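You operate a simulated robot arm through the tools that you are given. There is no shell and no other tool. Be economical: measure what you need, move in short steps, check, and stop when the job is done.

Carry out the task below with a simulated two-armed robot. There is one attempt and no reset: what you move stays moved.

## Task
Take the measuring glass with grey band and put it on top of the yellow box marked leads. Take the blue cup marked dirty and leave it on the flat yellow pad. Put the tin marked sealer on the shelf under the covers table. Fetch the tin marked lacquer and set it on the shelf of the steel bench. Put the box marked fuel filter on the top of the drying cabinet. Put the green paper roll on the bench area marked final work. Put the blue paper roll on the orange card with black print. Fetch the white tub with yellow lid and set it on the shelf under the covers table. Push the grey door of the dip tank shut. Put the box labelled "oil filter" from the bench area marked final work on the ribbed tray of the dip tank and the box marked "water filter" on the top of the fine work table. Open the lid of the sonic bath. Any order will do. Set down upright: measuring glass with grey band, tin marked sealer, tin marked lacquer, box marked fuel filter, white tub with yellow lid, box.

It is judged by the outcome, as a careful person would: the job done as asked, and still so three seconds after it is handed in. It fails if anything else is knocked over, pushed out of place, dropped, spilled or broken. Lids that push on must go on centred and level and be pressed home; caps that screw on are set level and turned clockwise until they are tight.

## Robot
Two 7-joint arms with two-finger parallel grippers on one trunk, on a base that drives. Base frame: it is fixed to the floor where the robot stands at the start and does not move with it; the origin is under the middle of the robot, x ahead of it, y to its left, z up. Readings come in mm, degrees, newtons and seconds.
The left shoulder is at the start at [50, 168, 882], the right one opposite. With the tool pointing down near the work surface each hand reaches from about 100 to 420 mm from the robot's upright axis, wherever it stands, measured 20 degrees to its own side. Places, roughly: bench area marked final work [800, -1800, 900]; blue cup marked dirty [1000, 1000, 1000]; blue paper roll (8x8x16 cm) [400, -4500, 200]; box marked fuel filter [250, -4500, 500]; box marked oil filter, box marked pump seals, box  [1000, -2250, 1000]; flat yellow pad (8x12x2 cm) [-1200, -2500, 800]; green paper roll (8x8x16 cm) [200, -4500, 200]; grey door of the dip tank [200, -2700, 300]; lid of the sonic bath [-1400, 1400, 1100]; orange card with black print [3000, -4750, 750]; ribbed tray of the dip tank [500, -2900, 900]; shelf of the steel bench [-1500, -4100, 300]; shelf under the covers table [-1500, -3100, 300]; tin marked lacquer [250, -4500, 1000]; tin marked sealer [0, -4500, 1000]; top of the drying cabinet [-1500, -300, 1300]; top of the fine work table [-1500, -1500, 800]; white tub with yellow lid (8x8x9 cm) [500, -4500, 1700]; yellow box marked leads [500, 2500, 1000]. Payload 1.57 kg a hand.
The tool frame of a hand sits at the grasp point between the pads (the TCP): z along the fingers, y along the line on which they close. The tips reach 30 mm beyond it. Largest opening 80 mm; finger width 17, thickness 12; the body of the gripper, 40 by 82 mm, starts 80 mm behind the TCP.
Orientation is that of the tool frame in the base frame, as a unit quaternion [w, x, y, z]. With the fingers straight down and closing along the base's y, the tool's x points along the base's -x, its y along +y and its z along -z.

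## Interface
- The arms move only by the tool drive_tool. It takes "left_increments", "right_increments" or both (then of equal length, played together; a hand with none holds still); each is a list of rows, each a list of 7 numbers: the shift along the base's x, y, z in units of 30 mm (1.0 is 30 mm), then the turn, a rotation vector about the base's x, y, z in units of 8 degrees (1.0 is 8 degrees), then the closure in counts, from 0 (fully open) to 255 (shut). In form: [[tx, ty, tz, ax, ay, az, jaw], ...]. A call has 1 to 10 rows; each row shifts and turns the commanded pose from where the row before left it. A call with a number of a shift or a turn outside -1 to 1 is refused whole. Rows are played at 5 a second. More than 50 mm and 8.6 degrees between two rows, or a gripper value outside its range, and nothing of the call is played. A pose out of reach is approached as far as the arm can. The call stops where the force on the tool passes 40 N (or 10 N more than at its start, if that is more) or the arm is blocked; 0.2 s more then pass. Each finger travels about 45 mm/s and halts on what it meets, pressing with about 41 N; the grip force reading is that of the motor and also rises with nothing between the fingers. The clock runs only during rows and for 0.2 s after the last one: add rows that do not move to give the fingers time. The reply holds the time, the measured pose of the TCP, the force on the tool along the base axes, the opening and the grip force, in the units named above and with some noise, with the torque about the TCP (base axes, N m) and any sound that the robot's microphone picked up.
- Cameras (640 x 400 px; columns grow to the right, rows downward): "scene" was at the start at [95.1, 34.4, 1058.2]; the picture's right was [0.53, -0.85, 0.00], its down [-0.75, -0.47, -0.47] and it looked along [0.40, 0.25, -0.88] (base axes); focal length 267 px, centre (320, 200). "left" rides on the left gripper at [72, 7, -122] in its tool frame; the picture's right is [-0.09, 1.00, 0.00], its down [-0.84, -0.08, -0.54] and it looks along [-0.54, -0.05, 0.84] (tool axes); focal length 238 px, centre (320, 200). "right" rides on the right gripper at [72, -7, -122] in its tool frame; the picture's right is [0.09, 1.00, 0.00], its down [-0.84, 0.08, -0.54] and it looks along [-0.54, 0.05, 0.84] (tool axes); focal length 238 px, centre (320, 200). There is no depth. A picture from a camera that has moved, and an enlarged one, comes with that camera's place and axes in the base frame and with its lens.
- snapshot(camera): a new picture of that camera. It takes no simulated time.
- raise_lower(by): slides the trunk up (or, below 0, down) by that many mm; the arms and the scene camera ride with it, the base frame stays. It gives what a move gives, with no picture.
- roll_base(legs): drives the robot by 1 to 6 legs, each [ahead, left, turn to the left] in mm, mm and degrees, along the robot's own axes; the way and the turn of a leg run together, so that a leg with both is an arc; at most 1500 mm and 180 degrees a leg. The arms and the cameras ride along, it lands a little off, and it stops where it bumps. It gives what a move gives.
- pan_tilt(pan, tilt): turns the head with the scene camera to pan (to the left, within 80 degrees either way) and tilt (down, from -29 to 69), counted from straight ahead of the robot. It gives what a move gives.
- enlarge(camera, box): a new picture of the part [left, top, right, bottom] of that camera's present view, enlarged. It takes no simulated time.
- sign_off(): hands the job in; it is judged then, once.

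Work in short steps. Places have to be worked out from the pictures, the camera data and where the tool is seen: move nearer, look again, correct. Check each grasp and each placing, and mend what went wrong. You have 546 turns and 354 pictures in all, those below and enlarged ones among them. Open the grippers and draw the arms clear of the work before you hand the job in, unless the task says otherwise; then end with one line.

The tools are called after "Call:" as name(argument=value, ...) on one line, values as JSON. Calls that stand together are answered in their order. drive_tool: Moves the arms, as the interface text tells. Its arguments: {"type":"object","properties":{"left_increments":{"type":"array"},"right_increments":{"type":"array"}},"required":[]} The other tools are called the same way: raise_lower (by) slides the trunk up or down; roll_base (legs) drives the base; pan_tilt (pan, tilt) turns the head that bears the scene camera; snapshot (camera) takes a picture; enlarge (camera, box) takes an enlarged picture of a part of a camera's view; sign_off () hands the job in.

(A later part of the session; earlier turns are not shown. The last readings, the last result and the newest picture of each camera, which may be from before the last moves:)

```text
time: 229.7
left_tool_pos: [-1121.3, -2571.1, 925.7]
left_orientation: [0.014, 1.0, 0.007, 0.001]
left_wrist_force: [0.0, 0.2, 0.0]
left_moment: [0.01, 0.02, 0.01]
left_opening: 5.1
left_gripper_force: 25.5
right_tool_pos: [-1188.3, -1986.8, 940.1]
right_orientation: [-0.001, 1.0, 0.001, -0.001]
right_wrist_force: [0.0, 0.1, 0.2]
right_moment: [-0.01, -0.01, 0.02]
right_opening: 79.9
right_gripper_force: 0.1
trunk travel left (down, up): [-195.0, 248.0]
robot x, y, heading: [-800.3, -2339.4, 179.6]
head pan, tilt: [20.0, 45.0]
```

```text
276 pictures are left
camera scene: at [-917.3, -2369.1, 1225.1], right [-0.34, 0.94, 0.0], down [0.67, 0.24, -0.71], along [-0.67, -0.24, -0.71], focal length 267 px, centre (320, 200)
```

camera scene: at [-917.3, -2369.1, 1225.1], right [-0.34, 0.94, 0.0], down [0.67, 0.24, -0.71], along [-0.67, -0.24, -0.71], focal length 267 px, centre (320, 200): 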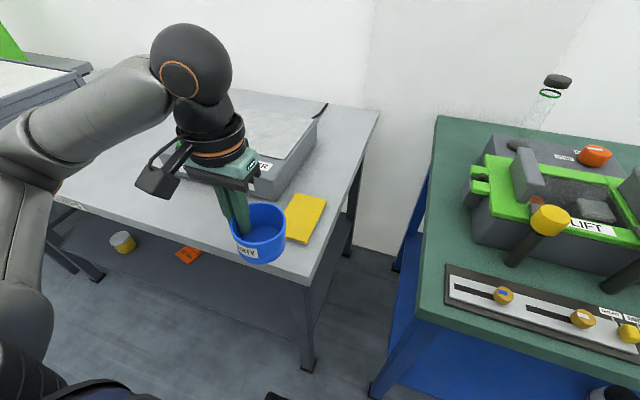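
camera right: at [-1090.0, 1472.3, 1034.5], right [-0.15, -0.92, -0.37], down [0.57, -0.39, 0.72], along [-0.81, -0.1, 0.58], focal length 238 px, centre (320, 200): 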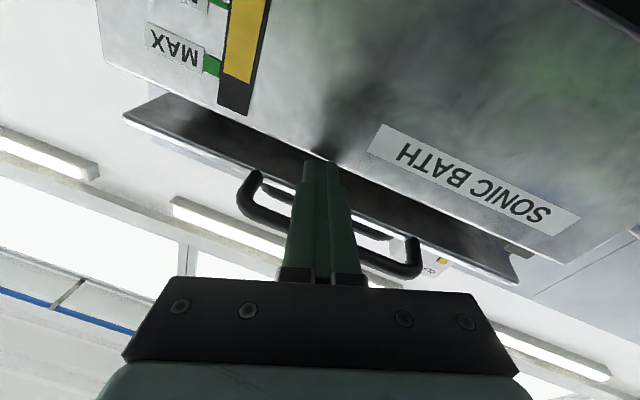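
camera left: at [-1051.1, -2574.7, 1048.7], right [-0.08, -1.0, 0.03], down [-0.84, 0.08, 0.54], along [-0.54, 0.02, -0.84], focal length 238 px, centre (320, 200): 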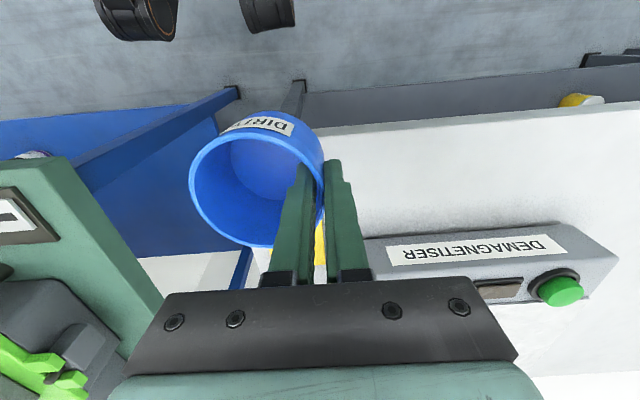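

Pad triangulated: x −1192…−1321, y≈−2532, top z≈805. Target TCP (−1256, −2568). Move over it.

Call:
drive_tool(left_increments=[[-0.9, 0.02, 0, 0, 0, 0, 255], [-0.9, 0.02, 0, 0, 0, 0, 255], [-0.9, 0.02, 0, 0, 0, 0, 255], [-0.9, 0, 0, 0, 0, 0, 255], [-0.9, 0, 0, 0, 0, 0, 255], [0, 0, 0, 0, 0, 0, 255]])

Call:
snapshot(camera="left")

Call:
enlarge(camera="scene", box=[200, 130, 380, 290])

```text
time: 231.1
left_tool_pos: [-1256.8, -2571.3, 925.4]
left_orientation: [0.013, 1.0, 0.008, 0.002]
left_wrist_force: [-0.2, 0.0, -0.7]
left_moment: [-0.02, 0.01, -0.01]
left_opening: 5.2
left_gripper_force: 25.5
right_tool_pos: [-1188.0, -1987.8, 939.3]
right_orientation: [-0.001, 1.0, 0.001, 0.0]
right_wrist_force: [0.8, -0.6, -0.1]
right_moment: [0.01, -0.03, 0.0]
right_opening: 79.9
right_gripper_force: 0.1
trunk travel left (down, up): [-195.0, 248.0]
robot x, y, heading: [-802.5, -2340.0, 179.6]
head pan, tilt: [20.0, 45.0]
```

```text
275 pictures are left
camera left: at [-1185.6, -2574.1, 1048.7], right [-0.08, -1.0, 0.03], down [-0.84, 0.08, 0.54], along [-0.54, 0.02, -0.84], focal length 238 px, centre (320, 200)
```

left: 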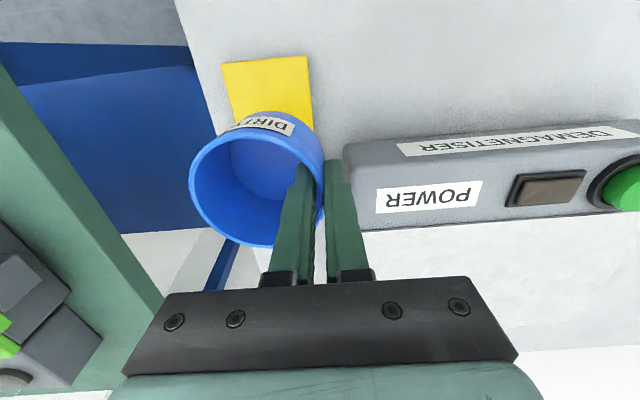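

```text
2.50 times, centred on (290, 210) of scene
camera zoom: at [-917.0, -2369.2, 1225.2], right [-0.34, 0.94, 0.0], down [0.67, 0.24, -0.71], along [-0.67, -0.24, -0.71], focal length 667 px, centre (395, 175)
```

zoom: 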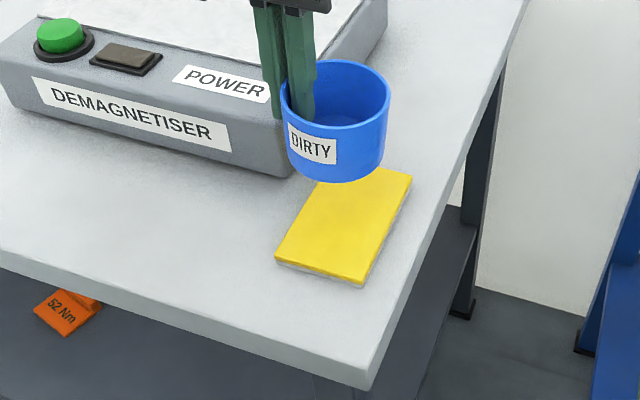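

Consistent. The demagnetiser's corner is near the outer finger, so I shift the target 18 mm toward me and 4 mm in +y, then lower most of the way.

Call:
drive_tool(left_increments=[[0.6, 0.13, 0, -0.15, 0, 0, 255], [0, 0, -0.7, 0, 0, 0, 255], [0, 0, -0.7, 0, 0, 0, 255], [0, 0, -0.2, 0, 0, 0, 255], [0, 0, 0, 0, 0, 0, 255]])

Call:
snapshot(camera="left")

Call:
enlarge(camera="scene", box=[220, 150, 380, 290])

```text
time: 232.3
left_tool_pos: [-1238.4, -2564.7, 877.0]
left_orientation: [0.024, 1.0, 0.008, 0.003]
left_wrist_force: [0.2, 0.6, 0.5]
left_moment: [-0.03, 0.0, 0.01]
left_opening: 5.5
left_gripper_force: 25.4
right_tool_pos: [-1188.7, -1987.1, 939.4]
right_orientation: [-0.002, 1.0, 0.001, 0.0]
right_wrist_force: [1.2, 0.2, -0.3]
right_moment: [0.01, 0.01, 0.01]
right_opening: 80.0
right_gripper_force: 0.0
trunk travel left (down, up): [-195.0, 248.0]
robot x, y, heading: [-797.5, -2347.2, 179.9]
head pan, tilt: [20.0, 45.0]
```

```text
273 pictures are left
camera left: at [-1168.2, -2566.5, 1000.0], right [-0.08, -1.0, 0.05], down [-0.84, 0.09, 0.54], along [-0.54, 0.0, -0.84], focal length 238 px, centre (320, 200)
```

left: 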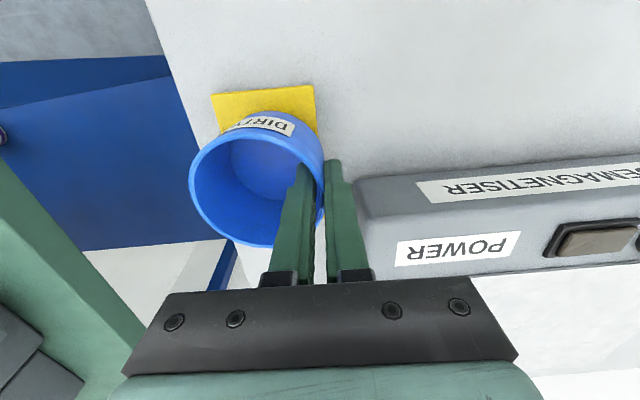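

```text
2.86 times, centred on (300, 220) of scene
camera zoom: at [-917.0, -2369.2, 1225.2], right [-0.34, 0.94, 0.0], down [0.67, 0.24, -0.71], along [-0.67, -0.24, -0.71], focal length 763 px, centre (377, 143)
```

zoom: 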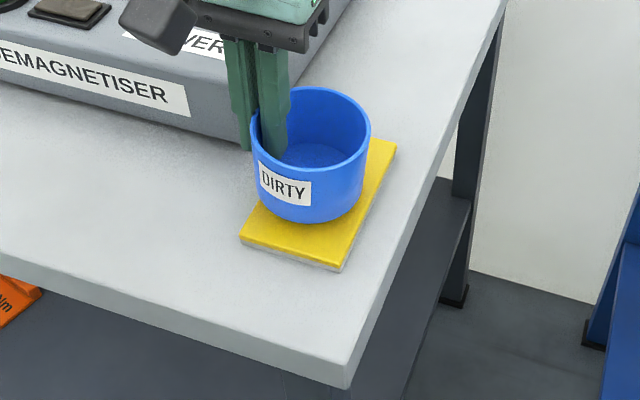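

I made the small tilt worse; correct it back level (+2.8° about x), then lower to contact.

Call:
drive_tool(left_increments=[[0, 0, 0, 0.34, 0, 0, 255], [0, 0, -0.15, 0, 0, 0, 255], [0, 0, 0, 0, 0, 0, 255]])

Call:
drive_tool(left_increments=[[0, 0, -0.12, 0, 0, 0, 255], [0, 0, 0, 0, 0, 0, 255]])

Call:
drive_tool(left_increments=[[0, 0, -0.12, 0, 0, 0, 255], [0, 0, 0, 0, 0, 0, 255]])

```text
time: 233.1
left_tool_pos: [-1238.4, -2566.3, 873.4]
left_orientation: [0.0, 1.0, 0.008, 0.002]
left_wrist_force: [0.4, -0.3, 0.6]
left_moment: [-0.03, 0.01, 0.0]
left_opening: 5.6
left_gripper_force: 25.8
right_tool_pos: [-1189.0, -1988.1, 940.6]
right_orientation: [-0.001, 1.0, 0.001, 0.0]
right_wrist_force: [-0.6, -0.2, -0.6]
right_moment: [0.02, -0.01, -0.01]
right_opening: 80.1
right_gripper_force: 0.0
trunk travel left (down, up): [-195.0, 248.0]
robot x, y, heading: [-798.1, -2343.4, 180.2]
head pan, tilt: [20.0, 45.0]
```

```text
time: 233.7
left_tool_pos: [-1238.2, -2566.1, 868.8]
left_orientation: [0.0, 1.0, 0.008, 0.002]
left_wrist_force: [-0.3, 0.5, 0.1]
left_moment: [0.02, -0.03, -0.03]
left_opening: 5.4
left_gripper_force: 26.1
right_tool_pos: [-1188.3, -1986.4, 939.9]
right_orientation: [0.0, 1.0, 0.0, -0.001]
right_wrist_force: [0.8, -0.8, -0.2]
right_moment: [-0.02, -0.01, 0.0]
right_opening: 80.0
right_gripper_force: 0.0
trunk travel left (down, up): [-195.0, 248.0]
robot x, y, heading: [-800.9, -2344.0, 179.6]
head pan, tilt: [20.0, 45.0]
```

```text
time: 234.3
left_tool_pos: [-1238.0, -2565.7, 865.5]
left_orientation: [-0.001, 1.0, 0.007, 0.002]
left_wrist_force: [0.2, 0.3, -0.1]
left_moment: [-0.03, -0.03, 0.0]
left_opening: 5.3
left_gripper_force: 26.0
right_tool_pos: [-1188.6, -1987.8, 940.1]
right_orientation: [-0.002, 1.0, 0.001, 0.0]
right_wrist_force: [0.4, 0.6, -0.1]
right_moment: [-0.04, 0.0, -0.01]
right_opening: 80.0
right_gripper_force: 0.1
trunk travel left (down, up): [-195.0, 248.0]
robot x, y, heading: [-801.3, -2341.4, 179.8]
head pan, tilt: [20.0, 45.0]
```

No contact yet; continue in small steps.

Call:
drive_tool(left_increments=[[0, 0, -0.12, 0, 0, 0, 255], [0, 0, 0, 0, 0, 0, 255]])

Call:
drive_tool(left_increments=[[0, 0, -0.12, 0, 0, 0, 255], [0, 0, 0, 0, 0, 0, 255]])

Call:
enlarge(camera="scene", box=[220, 150, 380, 290])

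```text
time: 234.9
left_tool_pos: [-1239.5, -2565.4, 863.0]
left_orientation: [0.0, 1.0, 0.007, 0.001]
left_wrist_force: [0.5, -1.0, 4.0]
left_moment: [0.21, 0.03, 0.0]
left_opening: 5.0
left_gripper_force: 25.3
right_tool_pos: [-1188.6, -1986.7, 940.5]
right_orientation: [-0.001, 1.0, 0.001, -0.001]
right_wrist_force: [-0.4, -1.1, -0.3]
right_moment: [-0.01, 0.03, -0.02]
right_opening: 79.8
right_gripper_force: 0.1
trunk travel left (down, up): [-195.0, 248.0]
robot x, y, heading: [-800.4, -2343.1, 179.6]
head pan, tilt: [20.0, 45.0]
```

```text
time: 235.5
left_tool_pos: [-1238.6, -2567.5, 860.5]
left_orientation: [0.0, 1.0, 0.007, 0.0]
left_wrist_force: [-0.6, -3.3, 18.9]
left_moment: [0.95, 0.18, 0.04]
left_opening: 5.9
left_gripper_force: 25.9
right_tool_pos: [-1188.5, -1987.2, 939.3]
right_orientation: [0.0, 1.0, 0.001, -0.001]
right_wrist_force: [-0.2, -1.1, -0.5]
right_moment: [0.0, 0.01, -0.01]
right_opening: 80.3
right_gripper_force: 0.0
trunk travel left (down, up): [-195.0, 248.0]
robot x, y, heading: [-802.1, -2336.3, 179.6]
head pan, tilt: [20.0, 45.0]
```

```text
2.86 times, centred on (300, 220) of scene
camera zoom: at [-915.8, -2369.0, 1225.5], right [-0.34, 0.94, 0.0], down [0.66, 0.24, -0.71], along [-0.67, -0.24, -0.71], focal length 763 px, centre (377, 143)
```

zoom: 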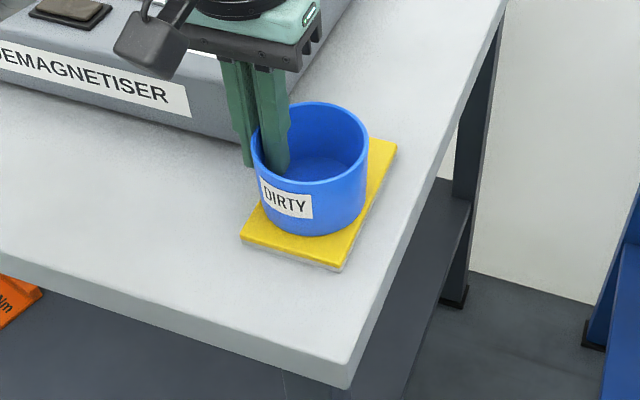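

Seated on the pad. Relieve, open just a little (≈16 mm) and lift straight out.

Call:
drive_tool(left_increments=[[0, 0, 0.06, 0, 0, 0, 255], [0, 0, 0, 0, 0, 0, 205], [0, 0, 0, 0, 0, 0, 205], [0, 0, 0.5, 0, 0, 0, 205], [0, 0, 1, 0, 0, 0, 205], [0, 0, 1, 0, 0, 0, 205], [0, 0, 1, 0, 0, 0, 205], [0, 0, 1, 0, 0, 0, 100]])

Call:
snapshot(camera="scene")

```text
time: 237.3
left_tool_pos: [-1237.7, -2565.8, 997.1]
left_orientation: [-0.001, 1.0, 0.007, 0.003]
left_wrist_force: [0.6, -0.2, 0.0]
left_moment: [-0.02, -0.02, 0.0]
left_opening: 48.5
left_gripper_force: 0.6
right_tool_pos: [-1188.5, -1986.9, 940.0]
right_orientation: [-0.001, 1.0, 0.001, 0.0]
right_wrist_force: [-0.5, 0.1, 0.4]
right_moment: [-0.03, -0.02, 0.03]
right_opening: 80.1
right_gripper_force: 0.0
trunk travel left (down, up): [-195.0, 248.0]
robot x, y, heading: [-801.6, -2339.1, 179.7]
head pan, tilt: [20.0, 45.0]
```

```text
270 pictures are left
camera scene: at [-916.9, -2369.0, 1225.1], right [-0.34, 0.94, 0.0], down [0.67, 0.24, -0.71], along [-0.67, -0.24, -0.71], focal length 267 px, centre (320, 200)
```

scene: 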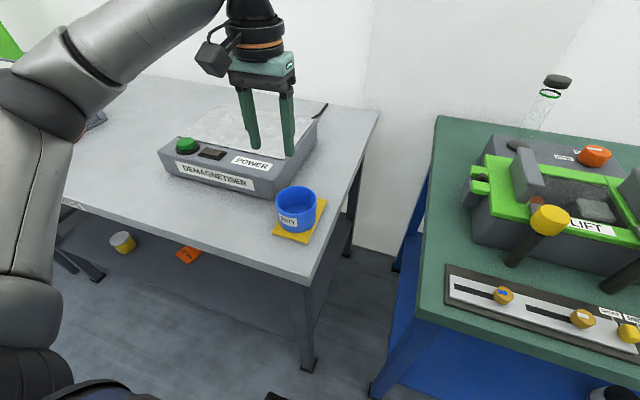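

Cup is standing on the pad. Back off and turn round to face the main bench and dip tank.

Call:
roll_base(legs=[[-440, 0, 0], [0, 0, -180]])

Call:
raise_lower(by=220)

Call:
pan_tilt(pan=-10, tilt=25)

Call:
snapshot(camera="scene")

```text
time: 247.3
left_tool_pos: [67.1, -2108.4, 996.9]
left_orientation: [-0.002, -0.021, 1.0, -0.001]
left_wrist_force: [-0.4, -0.5, -1.3]
left_moment: [-0.02, 0.01, 0.01]
left_opening: 48.6
left_gripper_force: 0.0
right_tool_pos: [33.8, -2689.7, 940.0]
right_orientation: [0.0, -0.015, 1.0, -0.001]
right_wrist_force: [0.7, 0.5, -0.7]
right_moment: [-0.01, -0.01, -0.01]
right_opening: 80.3
right_gripper_force: 0.1
trunk travel left (down, up): [-195.0, 248.0]
robot x, y, heading: [-365.6, -2343.8, 1.2]
head pan, tilt: [20.0, 45.0]
```

```text
time: 249.6
left_tool_pos: [66.6, -2107.1, 1216.2]
left_orientation: [-0.002, -0.021, 1.0, 0.0]
left_wrist_force: [0.2, -0.1, -0.5]
left_moment: [0.03, -0.02, -0.02]
left_opening: 48.6
left_gripper_force: 0.1
right_tool_pos: [32.9, -2687.5, 1159.4]
right_orientation: [0.0, -0.015, 1.0, -0.001]
right_wrist_force: [0.4, -1.0, 0.2]
right_moment: [0.0, -0.01, -0.01]
right_opening: 79.9
right_gripper_force: 0.1
trunk travel left (down, up): [-415.0, 28.0]
robot x, y, heading: [-365.0, -2343.1, 1.1]
head pan, tilt: [20.0, 45.0]
```

```text
time: 250.6
left_tool_pos: [66.1, -2107.4, 1217.6]
left_orientation: [-0.001, -0.02, 1.0, 0.0]
left_wrist_force: [-0.2, 0.4, -0.3]
left_moment: [-0.01, 0.0, 0.04]
left_opening: 48.6
left_gripper_force: 0.1
right_tool_pos: [32.5, -2689.1, 1160.0]
right_orientation: [0.0, -0.014, 1.0, -0.001]
right_wrist_force: [0.7, -0.3, 0.6]
right_moment: [0.01, 0.04, -0.08]
right_opening: 79.8
right_gripper_force: 0.1
trunk travel left (down, up): [-415.0, 28.0]
robot x, y, heading: [-364.2, -2344.1, 1.2]
head pan, tilt: [-10.0, 25.0]
```

```text
269 pictures are left
camera scene: at [-232.5, -2356.7, 1475.7], right [-0.15, -0.99, 0.0], down [-0.42, 0.06, -0.91], along [0.9, -0.14, -0.42], focal length 267 px, centre (320, 200)
```

scene: 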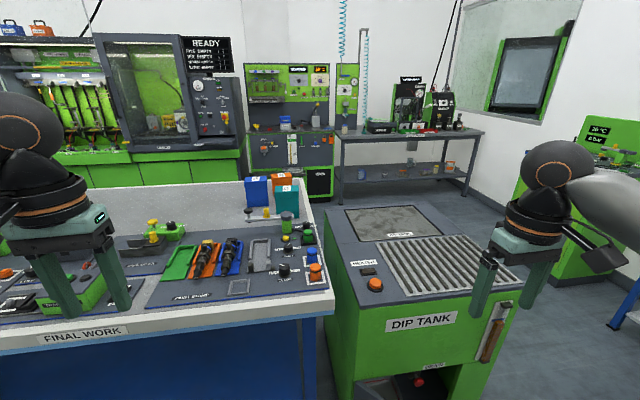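

Three boxes stand at the back right end of the bench; enlarge to read, and tilt down to see the tank's door.

Call:
enlarge(camera="scene", box=[220, 150, 350, 240])

Call:
pan_tilt(pan=-20, tilt=55)

Call:
snapshot(camera="scene")

```text
4.44 times, centred on (285, 195) of scene
camera zoom: at [-232.5, -2356.7, 1475.7], right [-0.15, -0.99, 0.0], down [-0.42, 0.06, -0.91], along [0.9, -0.14, -0.42], focal length 1187 px, centre (476, 222)
```

zoom: 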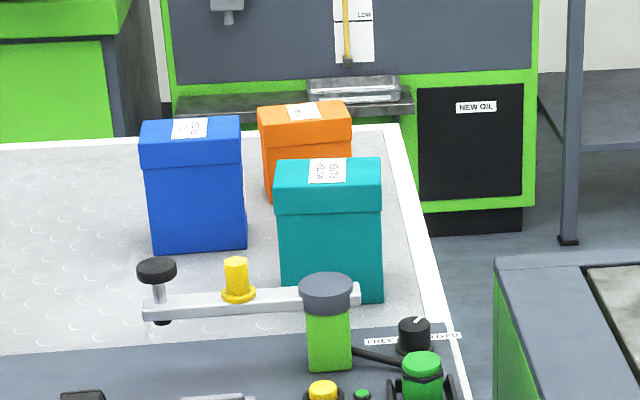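

```text
time: 251.5
left_tool_pos: [65.4, -2107.1, 1218.4]
left_orientation: [-0.002, -0.021, 1.0, -0.001]
left_wrist_force: [0.3, -0.5, -0.9]
left_moment: [0.02, 0.01, -0.03]
left_opening: 48.6
left_gripper_force: 0.1
right_tool_pos: [32.4, -2689.3, 1158.9]
right_orientation: [0.0, -0.015, 1.0, -0.001]
right_wrist_force: [0.3, -0.7, 0.1]
right_moment: [0.01, 0.0, -0.04]
right_opening: 79.9
right_gripper_force: 0.1
trunk travel left (down, up): [-415.0, 28.0]
robot x, y, heading: [-361.4, -2343.5, 1.2]
head pan, tilt: [-20.0, 55.0]
```

```text
267 pictures are left
camera scene: at [-255.2, -2365.9, 1431.8], right [-0.32, -0.95, 0.0], down [-0.78, 0.26, -0.57], along [0.54, -0.18, -0.82], focal length 267 px, centre (320, 200)
```

scene: 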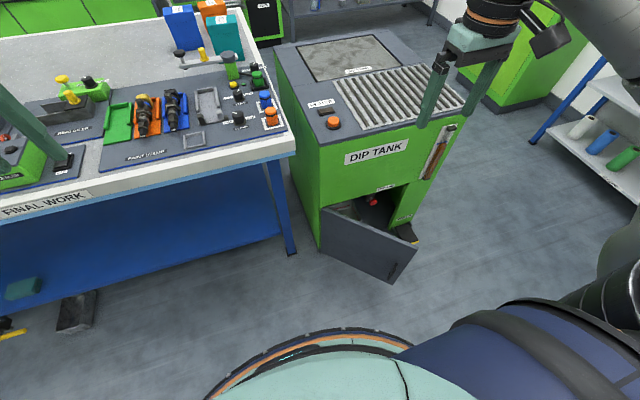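

The grey door is hinged at the left (y≈−2558), about 39° open, free end near (46, −2851), top z≈490. I'll lower the trunk, put the closed right hand in front of it and push.

Call:
roll_base(legs=[[-80, -230, -1.2]])

Call:
raise_lower(by=-410)

Call:
drive_tool(right_increments=[[0, 0, -1, 0, 0, 0, 255], [0, 0, -1, 0, 0, 0, 255], [0, 0, -1, 0, 0, 0, 255], [0, 0, -1, 0, 0, 0, 255], [0, 0, -1, 0, 0, 0, 255], [0, 0, -1, 0, 0, 0, 255], [0, 0, -1, 0, 0, 0, 255], [0, 0, -1, 0, 0, 0, 255], [0, 0, -1, 0, 0, 0, 255], [0, 0, -1, 0, 0, 0, 255]])

Call:
pan_tilt(pan=-25, tilt=50)

Call:
snapshot(camera="scene")

```text
time: 253.3
left_tool_pos: [-4.2, -2353.4, 1216.1]
left_orientation: [-0.001, -0.009, 1.0, 0.0]
left_wrist_force: [0.1, -1.1, 0.3]
left_moment: [0.01, 0.0, -0.01]
left_opening: 48.6
left_gripper_force: 0.0
right_tool_pos: [-54.8, -2932.4, 1160.6]
right_orientation: [0.0, -0.002, 1.0, 0.001]
right_wrist_force: [0.3, -0.1, 0.8]
right_moment: [0.08, -0.02, 0.0]
right_opening: 80.1
right_gripper_force: 0.1
trunk travel left (down, up): [-415.0, 28.0]
robot x, y, heading: [-441.2, -2575.3, -0.1]
head pan, tilt: [-20.0, 55.0]
```

```text
refused: -410 is not a number from -400 to 400
```

```text
time: 255.5
left_tool_pos: [-3.8, -2353.3, 1216.6]
left_orientation: [-0.001, -0.009, 1.0, 0.0]
left_wrist_force: [0.1, -0.4, 0.8]
left_moment: [-0.01, -0.01, 0.0]
left_opening: 48.6
left_gripper_force: 0.0
right_tool_pos: [-53.3, -2932.3, 859.8]
right_orientation: [0.001, -0.002, 1.0, -0.001]
right_wrist_force: [1.2, 1.3, -0.7]
right_moment: [-0.02, 0.0, 0.05]
right_opening: 0.2
right_gripper_force: 21.7
trunk travel left (down, up): [-415.0, 28.0]
robot x, y, heading: [-438.3, -2575.2, -0.1]
head pan, tilt: [-20.0, 55.0]
```

```text
time: 256.2
left_tool_pos: [-4.2, -2353.1, 1215.5]
left_orientation: [-0.002, -0.008, 1.0, -0.001]
left_wrist_force: [-0.7, 0.3, 0.2]
left_moment: [0.02, -0.03, 0.0]
left_opening: 48.9
left_gripper_force: 0.1
right_tool_pos: [-53.2, -2932.9, 858.3]
right_orientation: [0.0, -0.002, 1.0, -0.002]
right_wrist_force: [0.5, 0.3, 0.3]
right_moment: [-0.01, -0.02, 0.02]
right_opening: 0.0
right_gripper_force: 21.3
trunk travel left (down, up): [-415.0, 28.0]
robot x, y, heading: [-443.5, -2577.0, -0.3]
head pan, tilt: [-25.0, 50.0]
```

```text
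266 pictures are left
camera scene: at [-331.0, -2610.7, 1438.2], right [-0.42, -0.91, 0.0], down [-0.69, 0.33, -0.64], along [0.58, -0.27, -0.77], focal length 267 px, centre (320, 200)
```

scene: 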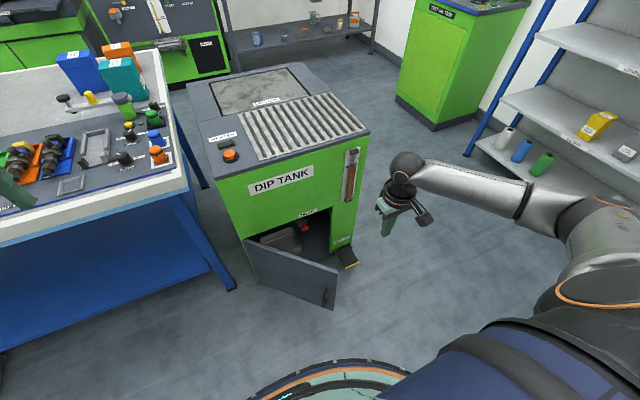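

Trunk step limited to 400. Lower it by 390, then bring the hand to z≈400 and y≈−2815.

Call:
raise_lower(by=-390)

Call:
drive_tool(right_increments=[[0, 1, 0, 0, 0, 0, 255], [0, 1, -0.5, 0, 0, 0, 255], [0, 1, -0.5, 0, 0, 0, 255], [0, 0.8, -0.5, 0, 0, 0, 255], [0, 0, -0.5, 0, 0, 0, 255]])

Call:
snapshot(camera="scene")

```text
time: 259.9
left_tool_pos: [-3.6, -2352.6, 826.3]
left_orientation: [-0.002, -0.009, 1.0, 0.0]
left_wrist_force: [0.0, 0.0, -0.1]
left_moment: [0.0, 0.0, 0.0]
left_opening: 48.5
left_gripper_force: 0.0
right_tool_pos: [-53.0, -2931.5, 470.8]
right_orientation: [0.0, -0.002, 1.0, -0.001]
right_wrist_force: [0.1, 0.1, -0.5]
right_moment: [-0.01, 0.02, 0.01]
right_opening: 0.1
right_gripper_force: 21.6
trunk travel left (down, up): [-25.0, 418.0]
robot x, y, heading: [-443.3, -2579.1, -0.1]
head pan, tilt: [-25.0, 50.0]
```

```text
time: 261.1
left_tool_pos: [-4.9, -2352.9, 826.7]
left_orientation: [-0.002, -0.009, 1.0, 0.0]
left_wrist_force: [0.1, -0.6, 0.7]
left_moment: [-0.01, -0.02, 0.02]
left_opening: 48.8
left_gripper_force: 0.1
right_tool_pos: [-53.4, -2820.5, 408.8]
right_orientation: [0.0, -0.002, 1.0, -0.001]
right_wrist_force: [-0.4, 0.3, 0.1]
right_moment: [-0.01, 0.02, 0.02]
right_opening: 0.0
right_gripper_force: 20.8
trunk travel left (down, up): [-25.0, 418.0]
robot x, y, heading: [-440.9, -2577.8, -0.3]
head pan, tilt: [-25.0, 50.0]
```

```text
265 pictures are left
camera scene: at [-331.1, -2610.7, 1048.3], right [-0.42, -0.91, 0.0], down [-0.69, 0.33, -0.64], along [0.58, -0.27, -0.77], focal length 267 px, centre (320, 200)
```

scene: 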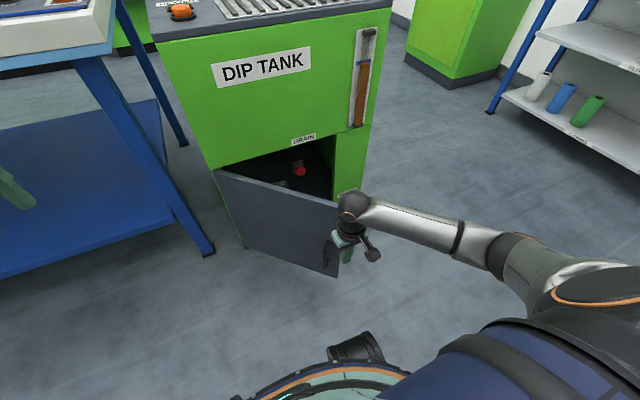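

Hand is in front of the door. I pull the left hand back and drive ahead to push the door, in two stages.

Call:
drive_tool(left_increments=[[-1, 0, 0, 0, 0, 0, 100], [-1, 0, 0, 0, 0, 0, 100], [-1, 0, 0, 0, 0, 0, 100], [-1, 0, 0, 0, 0, 0, 100]])

Call:
roll_base(legs=[[230, 0, 0]])

Call:
snapshot(camera="scene")

```text
time: 262.1
left_tool_pos: [-125.2, -2351.6, 825.9]
left_orientation: [-0.001, -0.008, 1.0, 0.0]
left_wrist_force: [0.1, -0.1, -0.1]
left_moment: [-0.01, 0.01, 0.0]
left_opening: 48.4
left_gripper_force: 0.0
right_tool_pos: [-53.1, -2819.1, 409.8]
right_orientation: [-0.001, -0.002, 1.0, 0.0]
right_wrist_force: [-0.2, -0.2, -0.3]
right_moment: [0.0, -0.03, 0.01]
right_opening: 0.0
right_gripper_force: 21.4
trunk travel left (down, up): [-25.0, 418.0]
robot x, y, heading: [-441.5, -2578.4, -0.3]
head pan, tilt: [-25.0, 50.0]
```

```text
time: 263.9
left_tool_pos: [105.3, -2352.9, 825.3]
left_orientation: [-0.001, -0.009, 1.0, 0.001]
left_wrist_force: [-0.5, 0.3, 0.0]
left_moment: [0.0, 0.02, -0.02]
left_opening: 48.8
left_gripper_force: 0.0
right_tool_pos: [176.4, -2820.3, 410.0]
right_orientation: [0.0, -0.003, 1.0, -0.001]
right_wrist_force: [0.5, 0.4, 0.4]
right_moment: [0.0, -0.01, 0.0]
right_opening: 0.0
right_gripper_force: 21.6
trunk travel left (down, up): [-25.0, 418.0]
robot x, y, heading: [-210.0, -2577.3, -0.2]
head pan, tilt: [-25.0, 50.0]
```

```text
264 pictures are left
camera scene: at [-101.2, -2611.1, 1048.3], right [-0.42, -0.91, 0.0], down [-0.69, 0.32, -0.64], along [0.58, -0.27, -0.77], focal length 267 px, centre (320, 200)
```

scene: 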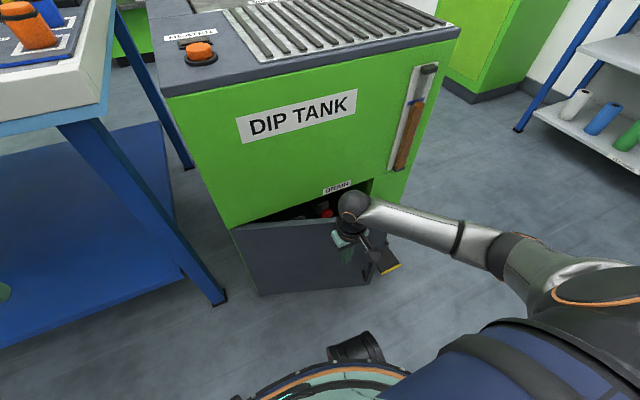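

Door closing. I tilt the hand so that the fingertips lead, then push the rest.

Call:
drive_tool(right_increments=[[-0.3, 0, 0, 0, -1, 0, 255], [-0.3, 0, 0, 0, -1, 0, 255], [0, 0, 0, 0, -1, 0, 255], [0, 0, 0, 0, -1, 0, 255], [0, 0, 0, 0, -1, 0, 255], [0, 0, 0, 0, -1, 0, 255]])

Call:
roll_base(legs=[[110, 0, 0]])

Call:
snapshot(camera="scene")

```text
time: 265.3
left_tool_pos: [106.1, -2353.1, 825.5]
left_orientation: [-0.002, -0.008, 1.0, 0.0]
left_wrist_force: [-0.4, 0.0, -0.8]
left_moment: [-0.02, 0.01, 0.0]
left_opening: 48.6
left_gripper_force: 0.1
right_tool_pos: [159.1, -2819.2, 410.4]
right_orientation: [0.408, -0.001, 0.913, -0.001]
right_wrist_force: [0.7, -0.6, 0.4]
right_moment: [0.03, -0.01, -0.04]
right_opening: 0.0
right_gripper_force: 21.4
trunk travel left (down, up): [-25.0, 418.0]
robot x, y, heading: [-210.4, -2579.4, -0.0]
head pan, tilt: [-25.0, 50.0]
```

```text
time: 266.5
left_tool_pos: [216.7, -2351.1, 824.4]
left_orientation: [-0.002, -0.011, 1.0, -0.001]
left_wrist_force: [-0.1, -0.6, 0.5]
left_moment: [0.01, -0.01, 0.0]
left_opening: 48.2
left_gripper_force: 0.1
right_tool_pos: [270.0, -2819.7, 410.3]
right_orientation: [0.406, -0.002, 0.914, -0.001]
right_wrist_force: [0.4, -0.4, -0.6]
right_moment: [-0.03, 0.02, 0.0]
right_opening: 0.1
right_gripper_force: 21.7
trunk travel left (down, up): [-25.0, 418.0]
robot x, y, heading: [-99.0, -2579.6, -0.2]
head pan, tilt: [-25.0, 50.0]
```

```text
263 pictures are left
camera scene: at [10.7, -2611.1, 1048.3], right [-0.42, -0.91, 0.0], down [-0.69, 0.32, -0.64], along [0.58, -0.27, -0.77], focal length 267 px, centre (320, 200)
```

scene: 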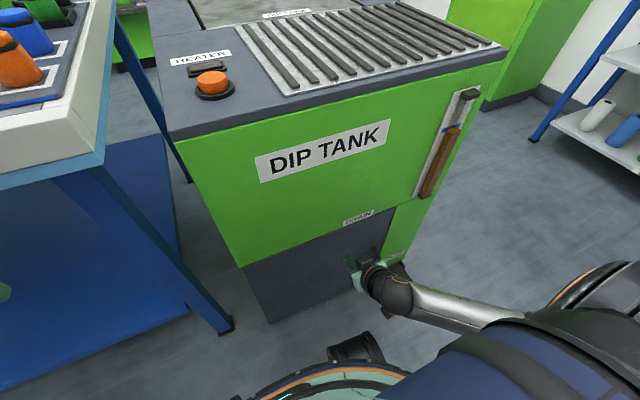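

Nearly shut. Push on in small steps until it resists.

Call:
drive_tool(right_increments=[[0.3, 0, 0, 0, 0, 0, 255], [0.3, 0, 0, 0, 0, 0, 255], [0.3, 0, 0, 0, 0, 0, 255], [0.3, 0, 0, 0, 0, 0, 255], [0.3, 0, 0, 0, 0, 0, 255]])

Call:
enlarge(camera="scene", box=[220, 180, 440, 340])

```text
time: 267.4
left_tool_pos: [216.4, -2352.4, 825.8]
left_orientation: [-0.002, -0.009, 1.0, -0.001]
left_wrist_force: [-0.9, -0.2, 0.5]
left_moment: [0.0, -0.01, -0.01]
left_opening: 48.7
left_gripper_force: 0.1
right_tool_pos: [293.1, -2818.7, 404.9]
right_orientation: [0.399, -0.002, 0.917, 0.0]
right_wrist_force: [-7.1, -1.4, 4.7]
right_moment: [0.04, -0.09, 0.0]
right_opening: 0.0
right_gripper_force: 21.1
trunk travel left (down, up): [-25.0, 418.0]
robot x, y, heading: [-102.2, -2577.6, -0.1]
head pan, tilt: [-25.0, 50.0]
stopped in row 4 (right hand): the force on the tool passed its limit (the readings are from after the stop); the commanded pose is now the measured one
```

```text
2.50 times, centred on (330, 260) of scene
camera zoom: at [9.7, -2611.2, 1048.2], right [-0.42, -0.91, 0.0], down [-0.69, 0.33, -0.64], along [0.58, -0.27, -0.77], focal length 667 px, centre (295, 50)
```

zoom: 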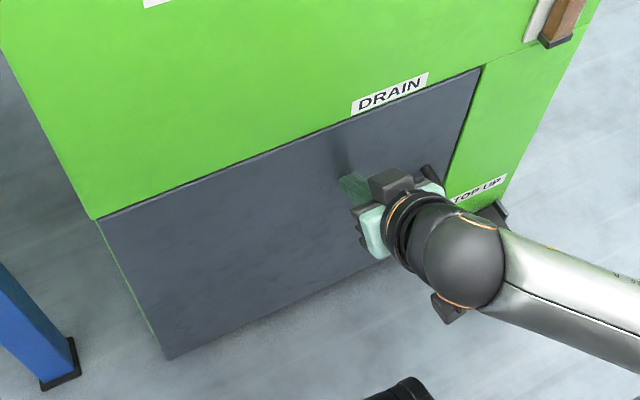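

Shut against the stop. I back away, restore the tool-down pose and check the door.

Call:
roll_base(legs=[[-300, 0, 0]])

Call:
drive_tool(right_increments=[[0, 0, 0, 0, 1, 0, 0], [0, 0, 0, 0, 1, 0, 0], [0, 0, 0, 0, 1, 0, 0], [0, 0, 0, 0, 1, 0, 0], [0, 0, 0, 0, 1, 0, 0], [0, 0, 0, 0, 1, 0, 0]])

Call:
snapshot(camera="scene")

```text
time: 269.4
left_tool_pos: [-83.8, -2350.9, 825.7]
left_orientation: [-0.002, -0.009, 1.0, -0.001]
left_wrist_force: [0.1, 0.8, 0.4]
left_moment: [0.01, -0.01, -0.02]
left_opening: 48.6
left_gripper_force: 0.0
right_tool_pos: [-7.4, -2819.8, 404.2]
right_orientation: [0.398, -0.002, 0.917, -0.001]
right_wrist_force: [0.0, -0.1, -0.4]
right_moment: [0.02, 0.01, -0.02]
right_opening: 0.1
right_gripper_force: 21.6
trunk travel left (down, up): [-25.0, 418.0]
robot x, y, heading: [-400.9, -2581.1, 0.2]
head pan, tilt: [-25.0, 50.0]
```

```text
time: 270.8
left_tool_pos: [-84.5, -2351.0, 826.6]
left_orientation: [-0.002, -0.008, 1.0, 0.001]
left_wrist_force: [-0.4, -1.1, 0.8]
left_moment: [0.0, 0.0, 0.0]
left_opening: 48.6
left_gripper_force: 0.0
right_tool_pos: [-8.2, -2819.8, 404.9]
right_orientation: [-0.01, -0.002, 1.0, 0.0]
right_wrist_force: [-0.4, -0.7, -0.4]
right_moment: [0.04, -0.04, -0.01]
right_opening: 79.9
right_gripper_force: 0.0
trunk travel left (down, up): [-25.0, 418.0]
robot x, y, heading: [-400.2, -2576.2, -0.2]
head pan, tilt: [-25.0, 50.0]
```

```text
261 pictures are left
camera scene: at [-290.8, -2610.8, 1048.3], right [-0.42, -0.91, 0.0], down [-0.69, 0.32, -0.64], along [0.58, -0.27, -0.77], focal length 267 px, centre (320, 200)
```

scene: 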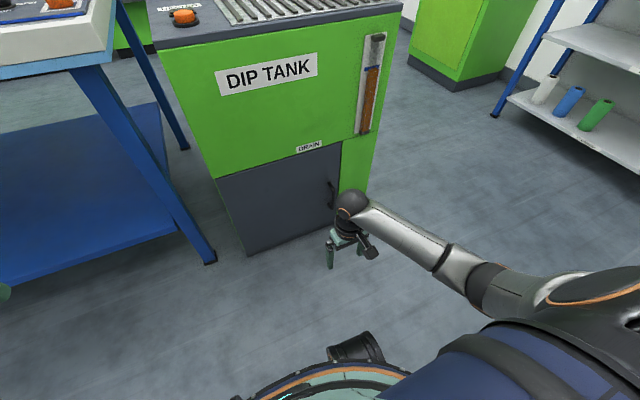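

Door stays shut. Now for the boxes: they stand at the bench's back corner, reachable from the far side. I raise trunk and right arm, then look at the passage south of the tank.

Call:
raise_lower(by=390)

Call:
drive_tool(right_increments=[[0, 0, 1, 0, 0, 0, 0], [0, 0, 1, 0, 0, 0, 0], [0, 0, 1, 0, 0, 0, 0], [0, 0, 1, 0, 0, 0, 0], [0, 0, 1, 0, 0, 0, 0], [0, 0, 1, 0, 0, 0, 0], [0, 0, 1, 0, 0, 0, 0], [0, 0, 1, 0, 0, 0, 0], [0, 0, 1, 0, 0, 0, 0], [0, 0, 1, 0, 0, 0, 0]])

Call:
pan_tilt(pan=-55, tilt=22)

Call:
snapshot(camera="scene")

```text
time: 274.6
left_tool_pos: [-83.8, -2351.1, 1215.0]
left_orientation: [-0.001, -0.008, 1.0, 0.0]
left_wrist_force: [0.6, -0.5, 0.0]
left_moment: [0.02, 0.01, -0.01]
left_opening: 48.4
left_gripper_force: 0.1
right_tool_pos: [-8.0, -2818.7, 795.7]
right_orientation: [-0.009, -0.003, 1.0, 0.0]
right_wrist_force: [-1.0, 0.3, 0.3]
right_moment: [0.01, 0.04, -0.03]
right_opening: 79.8
right_gripper_force: 0.1
trunk travel left (down, up): [-415.0, 28.0]
robot x, y, heading: [-400.6, -2577.2, 0.1]
head pan, tilt: [-25.0, 50.0]
```

```text
time: 276.8
left_tool_pos: [-85.2, -2350.9, 1215.9]
left_orientation: [-0.002, -0.009, 1.0, 0.0]
left_wrist_force: [-0.2, -0.2, 0.0]
left_moment: [0.01, 0.03, -0.06]
left_opening: 48.6
left_gripper_force: 0.0
right_tool_pos: [-9.4, -2818.4, 1096.0]
right_orientation: [-0.009, -0.002, 1.0, 0.0]
right_wrist_force: [0.1, 0.4, 0.2]
right_moment: [0.02, -0.01, 0.03]
right_opening: 80.0
right_gripper_force: 0.1
trunk travel left (down, up): [-415.0, 28.0]
robot x, y, heading: [-400.4, -2579.0, -0.3]
head pan, tilt: [-25.0, 50.0]
```

```text
time: 277.7
left_tool_pos: [-84.0, -2350.8, 1216.7]
left_orientation: [-0.001, -0.009, 1.0, -0.001]
left_wrist_force: [0.1, 0.1, 0.9]
left_moment: [0.02, -0.01, -0.04]
left_opening: 48.7
left_gripper_force: 0.1
right_tool_pos: [-6.4, -2818.8, 1095.3]
right_orientation: [-0.008, -0.003, 1.0, 0.0]
right_wrist_force: [-0.5, -0.1, 0.3]
right_moment: [0.0, -0.02, 0.03]
right_opening: 80.0
right_gripper_force: 0.1
trunk travel left (down, up): [-415.0, 28.0]
robot x, y, heading: [-403.9, -2579.2, 0.1]
head pan, tilt: [-55.0, 22.0]
```

```text
260 pictures are left
camera scene: at [-307.3, -2654.3, 1480.5], right [-0.82, -0.57, 0.0], down [-0.22, 0.31, -0.93], along [0.53, -0.76, -0.38], focal length 267 px, centre (320, 200)
```

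scene: 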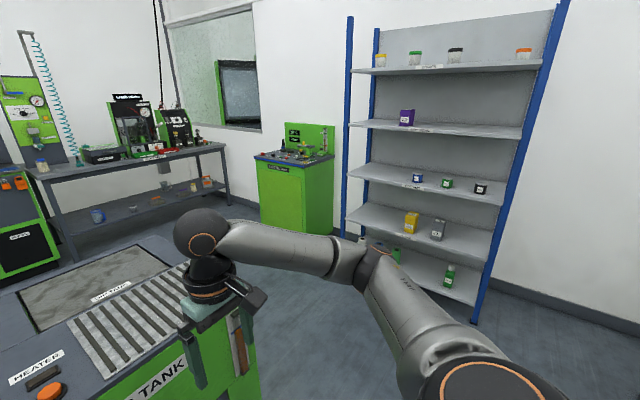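

The passage south of the tank is open. I drive round to the bench's far side near the boxes.

Call:
roll_base(legs=[[0, -900, 0], [1080, 0, 0], [1080, 0, 0], [0, 0, 180], [0, -1050, 0]])

Call:
pan_tilt(pan=5, tilt=30)

Call:
snapshot(camera="scene")

```text
time: 305.1
left_tool_pos: [1409.4, -2713.4, 1216.6]
left_orientation: [-0.001, 1.0, 0.027, 0.001]
left_wrist_force: [0.4, -0.6, 1.3]
left_moment: [-0.02, -0.01, 0.0]
left_opening: 48.9
left_gripper_force: 0.1
right_tool_pos: [1316.5, -2249.4, 1094.8]
right_orientation: [0.0, 1.0, 0.021, 0.008]
right_wrist_force: [0.2, 0.3, -0.4]
right_moment: [-0.06, 0.0, -0.01]
right_opening: 80.0
right_gripper_force: 0.1
trunk travel left (down, up): [-415.0, 28.0]
robot x, y, heading: [1719.6, -2474.2, -178.2]
head pan, tilt: [-55.0, 22.0]
```

```text
time: 306.4
left_tool_pos: [1409.3, -2713.5, 1215.7]
left_orientation: [0.001, 1.0, 0.027, 0.001]
left_wrist_force: [0.2, 0.1, -0.7]
left_moment: [0.04, 0.01, 0.02]
left_opening: 48.5
left_gripper_force: 0.1
right_tool_pos: [1314.5, -2248.1, 1095.5]
right_orientation: [0.0, 1.0, 0.02, 0.009]
right_wrist_force: [0.3, -0.2, -0.3]
right_moment: [0.01, 0.0, -0.02]
right_opening: 80.1
right_gripper_force: 0.0
trunk travel left (down, up): [-415.0, 28.0]
robot x, y, heading: [1716.4, -2473.4, -177.8]
head pan, tilt: [5.0, 30.0]
```

```text
259 pictures are left
camera scene: at [1588.7, -2487.0, 1467.8], right [-0.12, 0.99, 0.0], down [0.5, 0.06, -0.87], along [-0.86, -0.1, -0.5], focal length 267 px, centre (320, 200)
```

scene: 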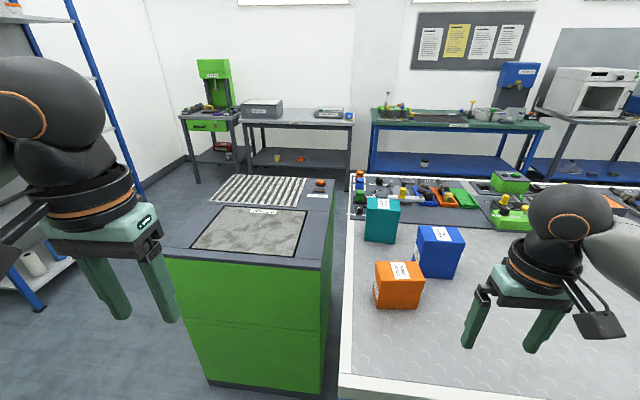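

Call:
enlarge(camera="scene", box=[350, 180, 480, 320])

Call:
snapshot(camera="right")

```text
2.86 times, centred on (415, 250) of scene
camera zoom: at [1588.7, -2487.0, 1467.8], right [-0.12, 0.99, 0.0], down [0.5, 0.06, -0.87], along [-0.86, -0.1, -0.5], focal length 763 px, centre (49, 57)
```

zoom: 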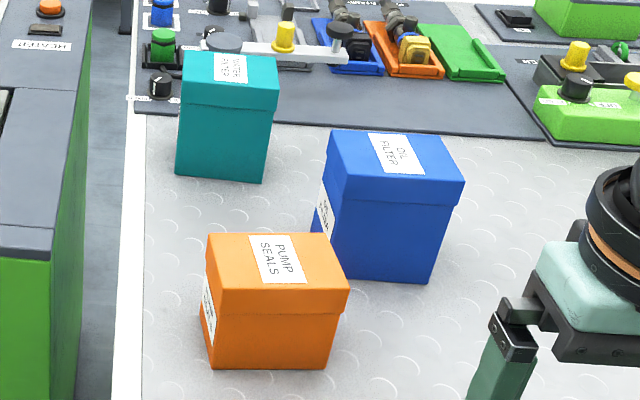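

```text
257 pictures are left
camera right: at [1386.6, -2238.3, 1219.3], right [0.13, -0.99, 0.0], down [-0.84, -0.11, 0.53], along [-0.52, -0.07, -0.85], focal length 238 px, centre (320, 200)
```

right: 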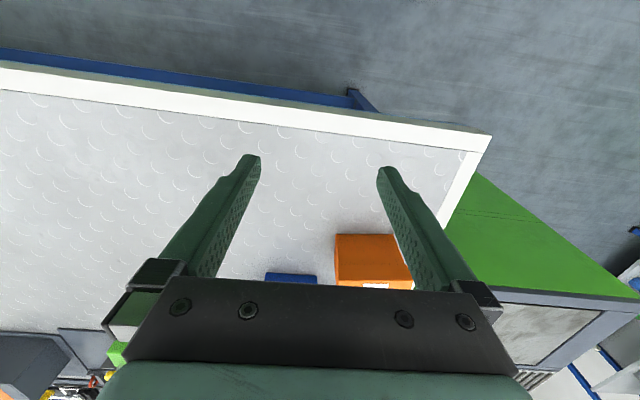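

Teal = WATER FILTER, blue = OIL FILTER, orange = PUMP SEALS. The boxes are wider in y, so I yaw the right gripper 90° to close along x, raise it and move closer.

Call:
drive_tool(right_increments=[[0, 0, 0.4, 0, 0, 1, 0], [0, 0, 0.4, 0, 0, 1, 0], [0, 0, 0.4, 0, 0, 1, 0], [0, 0, 0.4, 0, 0, 1, 0], [0, 0, 0.4, 0, 0, 1, 0], [0, 0, 0.4, 0, 0, 1, 0], [0, 0, 0.4, 0, 0, 1, 0], [0, 0, 0, 0, 0, 1, 0], [0, 0, 0, 0, 0, 1, 0], [0, 0, 0, 0, 0, 1, 0]])

Call:
roll_base(legs=[[0, 0, -2], [170, 0, 0]])

Call:
snapshot(camera="right")

Call:
snapshot(camera="scene")

```text
time: 308.6
left_tool_pos: [1410.8, -2712.0, 1215.0]
left_orientation: [0.0, 1.0, 0.028, 0.001]
left_wrist_force: [-0.9, 0.0, -0.7]
left_moment: [-0.05, -0.02, 0.0]
left_opening: 48.7
left_gripper_force: 0.1
right_tool_pos: [1315.9, -2248.8, 1179.5]
right_orientation: [-0.006, 0.751, 0.66, 0.006]
right_wrist_force: [-0.7, -0.5, -0.2]
right_moment: [-0.03, 0.01, 0.01]
right_opening: 80.0
right_gripper_force: 0.0
trunk travel left (down, up): [-415.0, 28.0]
robot x, y, heading: [1717.8, -2473.6, -178.1]
head pan, tilt: [5.0, 30.0]
```

```text
time: 310.5
left_tool_pos: [1229.8, -2702.5, 1216.3]
left_orientation: [0.0, 1.0, 0.01, 0.003]
left_wrist_force: [0.2, -0.2, 0.6]
left_moment: [-0.02, -0.03, 0.0]
left_opening: 48.6
left_gripper_force: 0.1
right_tool_pos: [1151.3, -2236.5, 1179.9]
right_orientation: [-0.006, 0.764, 0.645, 0.007]
right_wrist_force: [0.4, -0.6, -0.6]
right_moment: [0.01, 0.01, -0.01]
right_opening: 79.9
right_gripper_force: 0.1
trunk travel left (down, up): [-415.0, 28.0]
robot x, y, heading: [1546.2, -2475.9, -179.8]
head pan, tilt: [5.0, 30.0]
```

```text
256 pictures are left
camera right: at [1158.1, -2164.7, 1303.8], right [1.0, -0.07, 0.0], down [-0.07, -0.85, 0.53], along [-0.04, -0.53, -0.85], focal length 238 px, centre (320, 200)
```

right: 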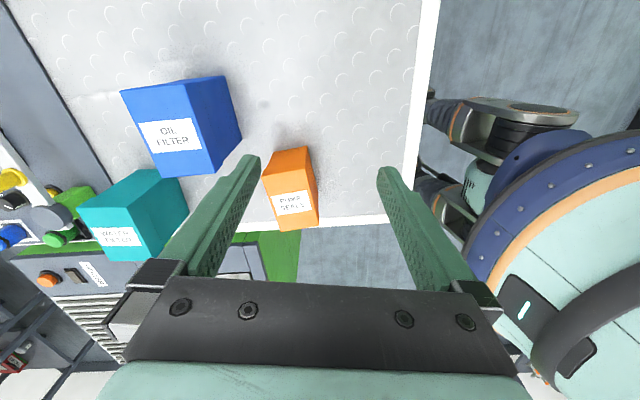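

```text
255 pictures are left
camera scene: at [1416.6, -2482.9, 1467.7], right [-0.09, 1.0, 0.0], down [0.5, 0.04, -0.87], along [-0.86, -0.08, -0.5], focal length 267 px, centre (320, 200)
```

scene: 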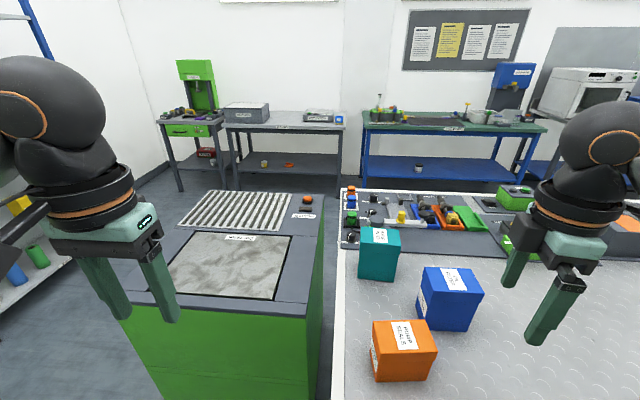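

Call:
enlarge(camera="right", box=[70, 60, 270, 270])

```text
1.90 times, centred on (170, 165) of right
camera zoom: at [1158.1, -2164.7, 1303.8], right [1.0, -0.07, 0.0], down [-0.07, -0.85, 0.53], along [-0.04, -0.53, -0.85], focal length 454 px, centre (606, 267)
```

zoom: 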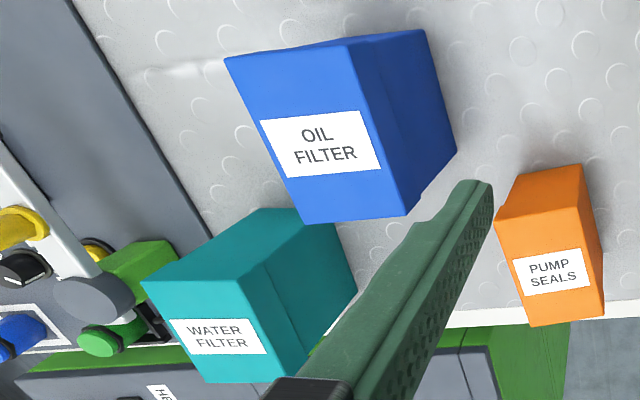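

Blue box: x 930–1006 (≈75 mm), y −2184…−2294, top ≈1012; centre (968, −2240). I finish the yaw and move over it.

Call:
drive_tool(right_increments=[[-1, 0, 0, 0, 0, 0.6, 0], [-1, 0, 0, 0, 0, 0.6, 0], [-1, 0, 0, 0, 0, 0, 0], [-1, 0, 0, 0, 0, 0, 0], [-1, 0, 0, 0, 0, 0, 0], [-1, 0, 0, 0, 0, 0, 0], [-0.1, -0.1, 0, 0, 0, 0, 0], [0, 0, 0, 0, 0, 0, 0]])

Call:
snapshot(camera="right")

```text
time: 312.3
left_tool_pos: [1231.4, -2702.7, 1215.6]
left_orientation: [-0.001, 1.0, 0.01, 0.002]
left_wrist_force: [0.7, 1.0, -0.4]
left_moment: [0.02, 0.0, 0.0]
left_opening: 48.6
left_gripper_force: 0.0
right_tool_pos: [968.5, -2240.0, 1179.7]
right_orientation: [-0.005, 0.706, 0.708, 0.007]
right_wrist_force: [-0.2, 0.5, 0.4]
right_moment: [-0.02, 0.0, -0.06]
right_opening: 79.7
right_gripper_force: 0.1
trunk travel left (down, up): [-415.0, 28.0]
robot x, y, heading: [1547.3, -2475.0, -179.9]
head pan, tilt: [5.0, 30.0]
```

```text
253 pictures are left
camera right: at [963.3, -2168.3, 1304.1], right [1.0, 0.09, 0.0], down [0.08, -0.85, 0.53], along [0.05, -0.53, -0.85], focal length 238 px, centre (320, 200)
```

right: 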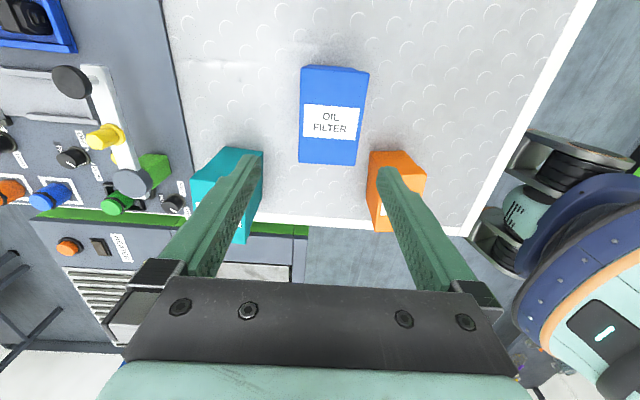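

Correct by +13 mm in x, descend to just above the box and recheck centring.

Call:
drive_tool(right_increments=[[0.44, 0.1, -0.5, 0, 0, 0, 0], [0, 0, -1, 0, 0, 0, 0], [0, 0, -1, 0, 0, 0, 0], [0, 0, -1, 0, 0, 0, 0], [0, 0, 0, 0, 0, 0, 0]])

Call:
snapshot(camera="right")

```text
time: 313.5
left_tool_pos: [1231.0, -2701.7, 1216.8]
left_orientation: [0.0, 1.0, 0.01, 0.002]
left_wrist_force: [0.0, -0.6, -0.6]
left_moment: [-0.03, 0.02, -0.01]
left_opening: 48.3
left_gripper_force: 0.1
right_tool_pos: [984.2, -2235.1, 1074.0]
right_orientation: [-0.007, 0.707, 0.707, 0.006]
right_wrist_force: [1.1, -0.6, -0.4]
right_moment: [0.0, -0.02, -0.02]
right_opening: 80.0
right_gripper_force: 0.1
trunk travel left (down, up): [-415.0, 28.0]
robot x, y, heading: [1549.4, -2475.0, -179.8]
head pan, tilt: [5.0, 30.0]
```

```text
252 pictures are left
camera right: at [978.9, -2163.5, 1198.0], right [1.0, 0.09, 0.0], down [0.08, -0.85, 0.53], along [0.05, -0.53, -0.85], focal length 238 px, centre (320, 200)
```

right: 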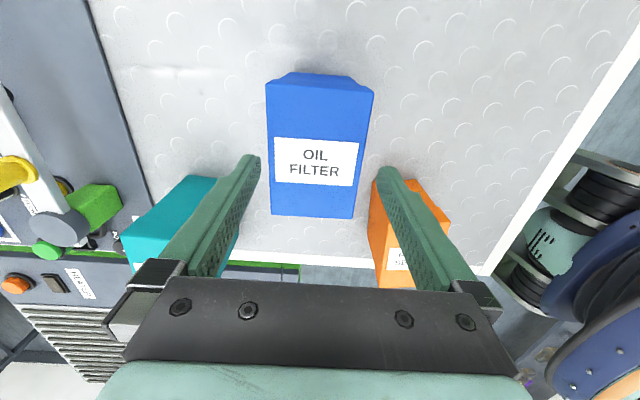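

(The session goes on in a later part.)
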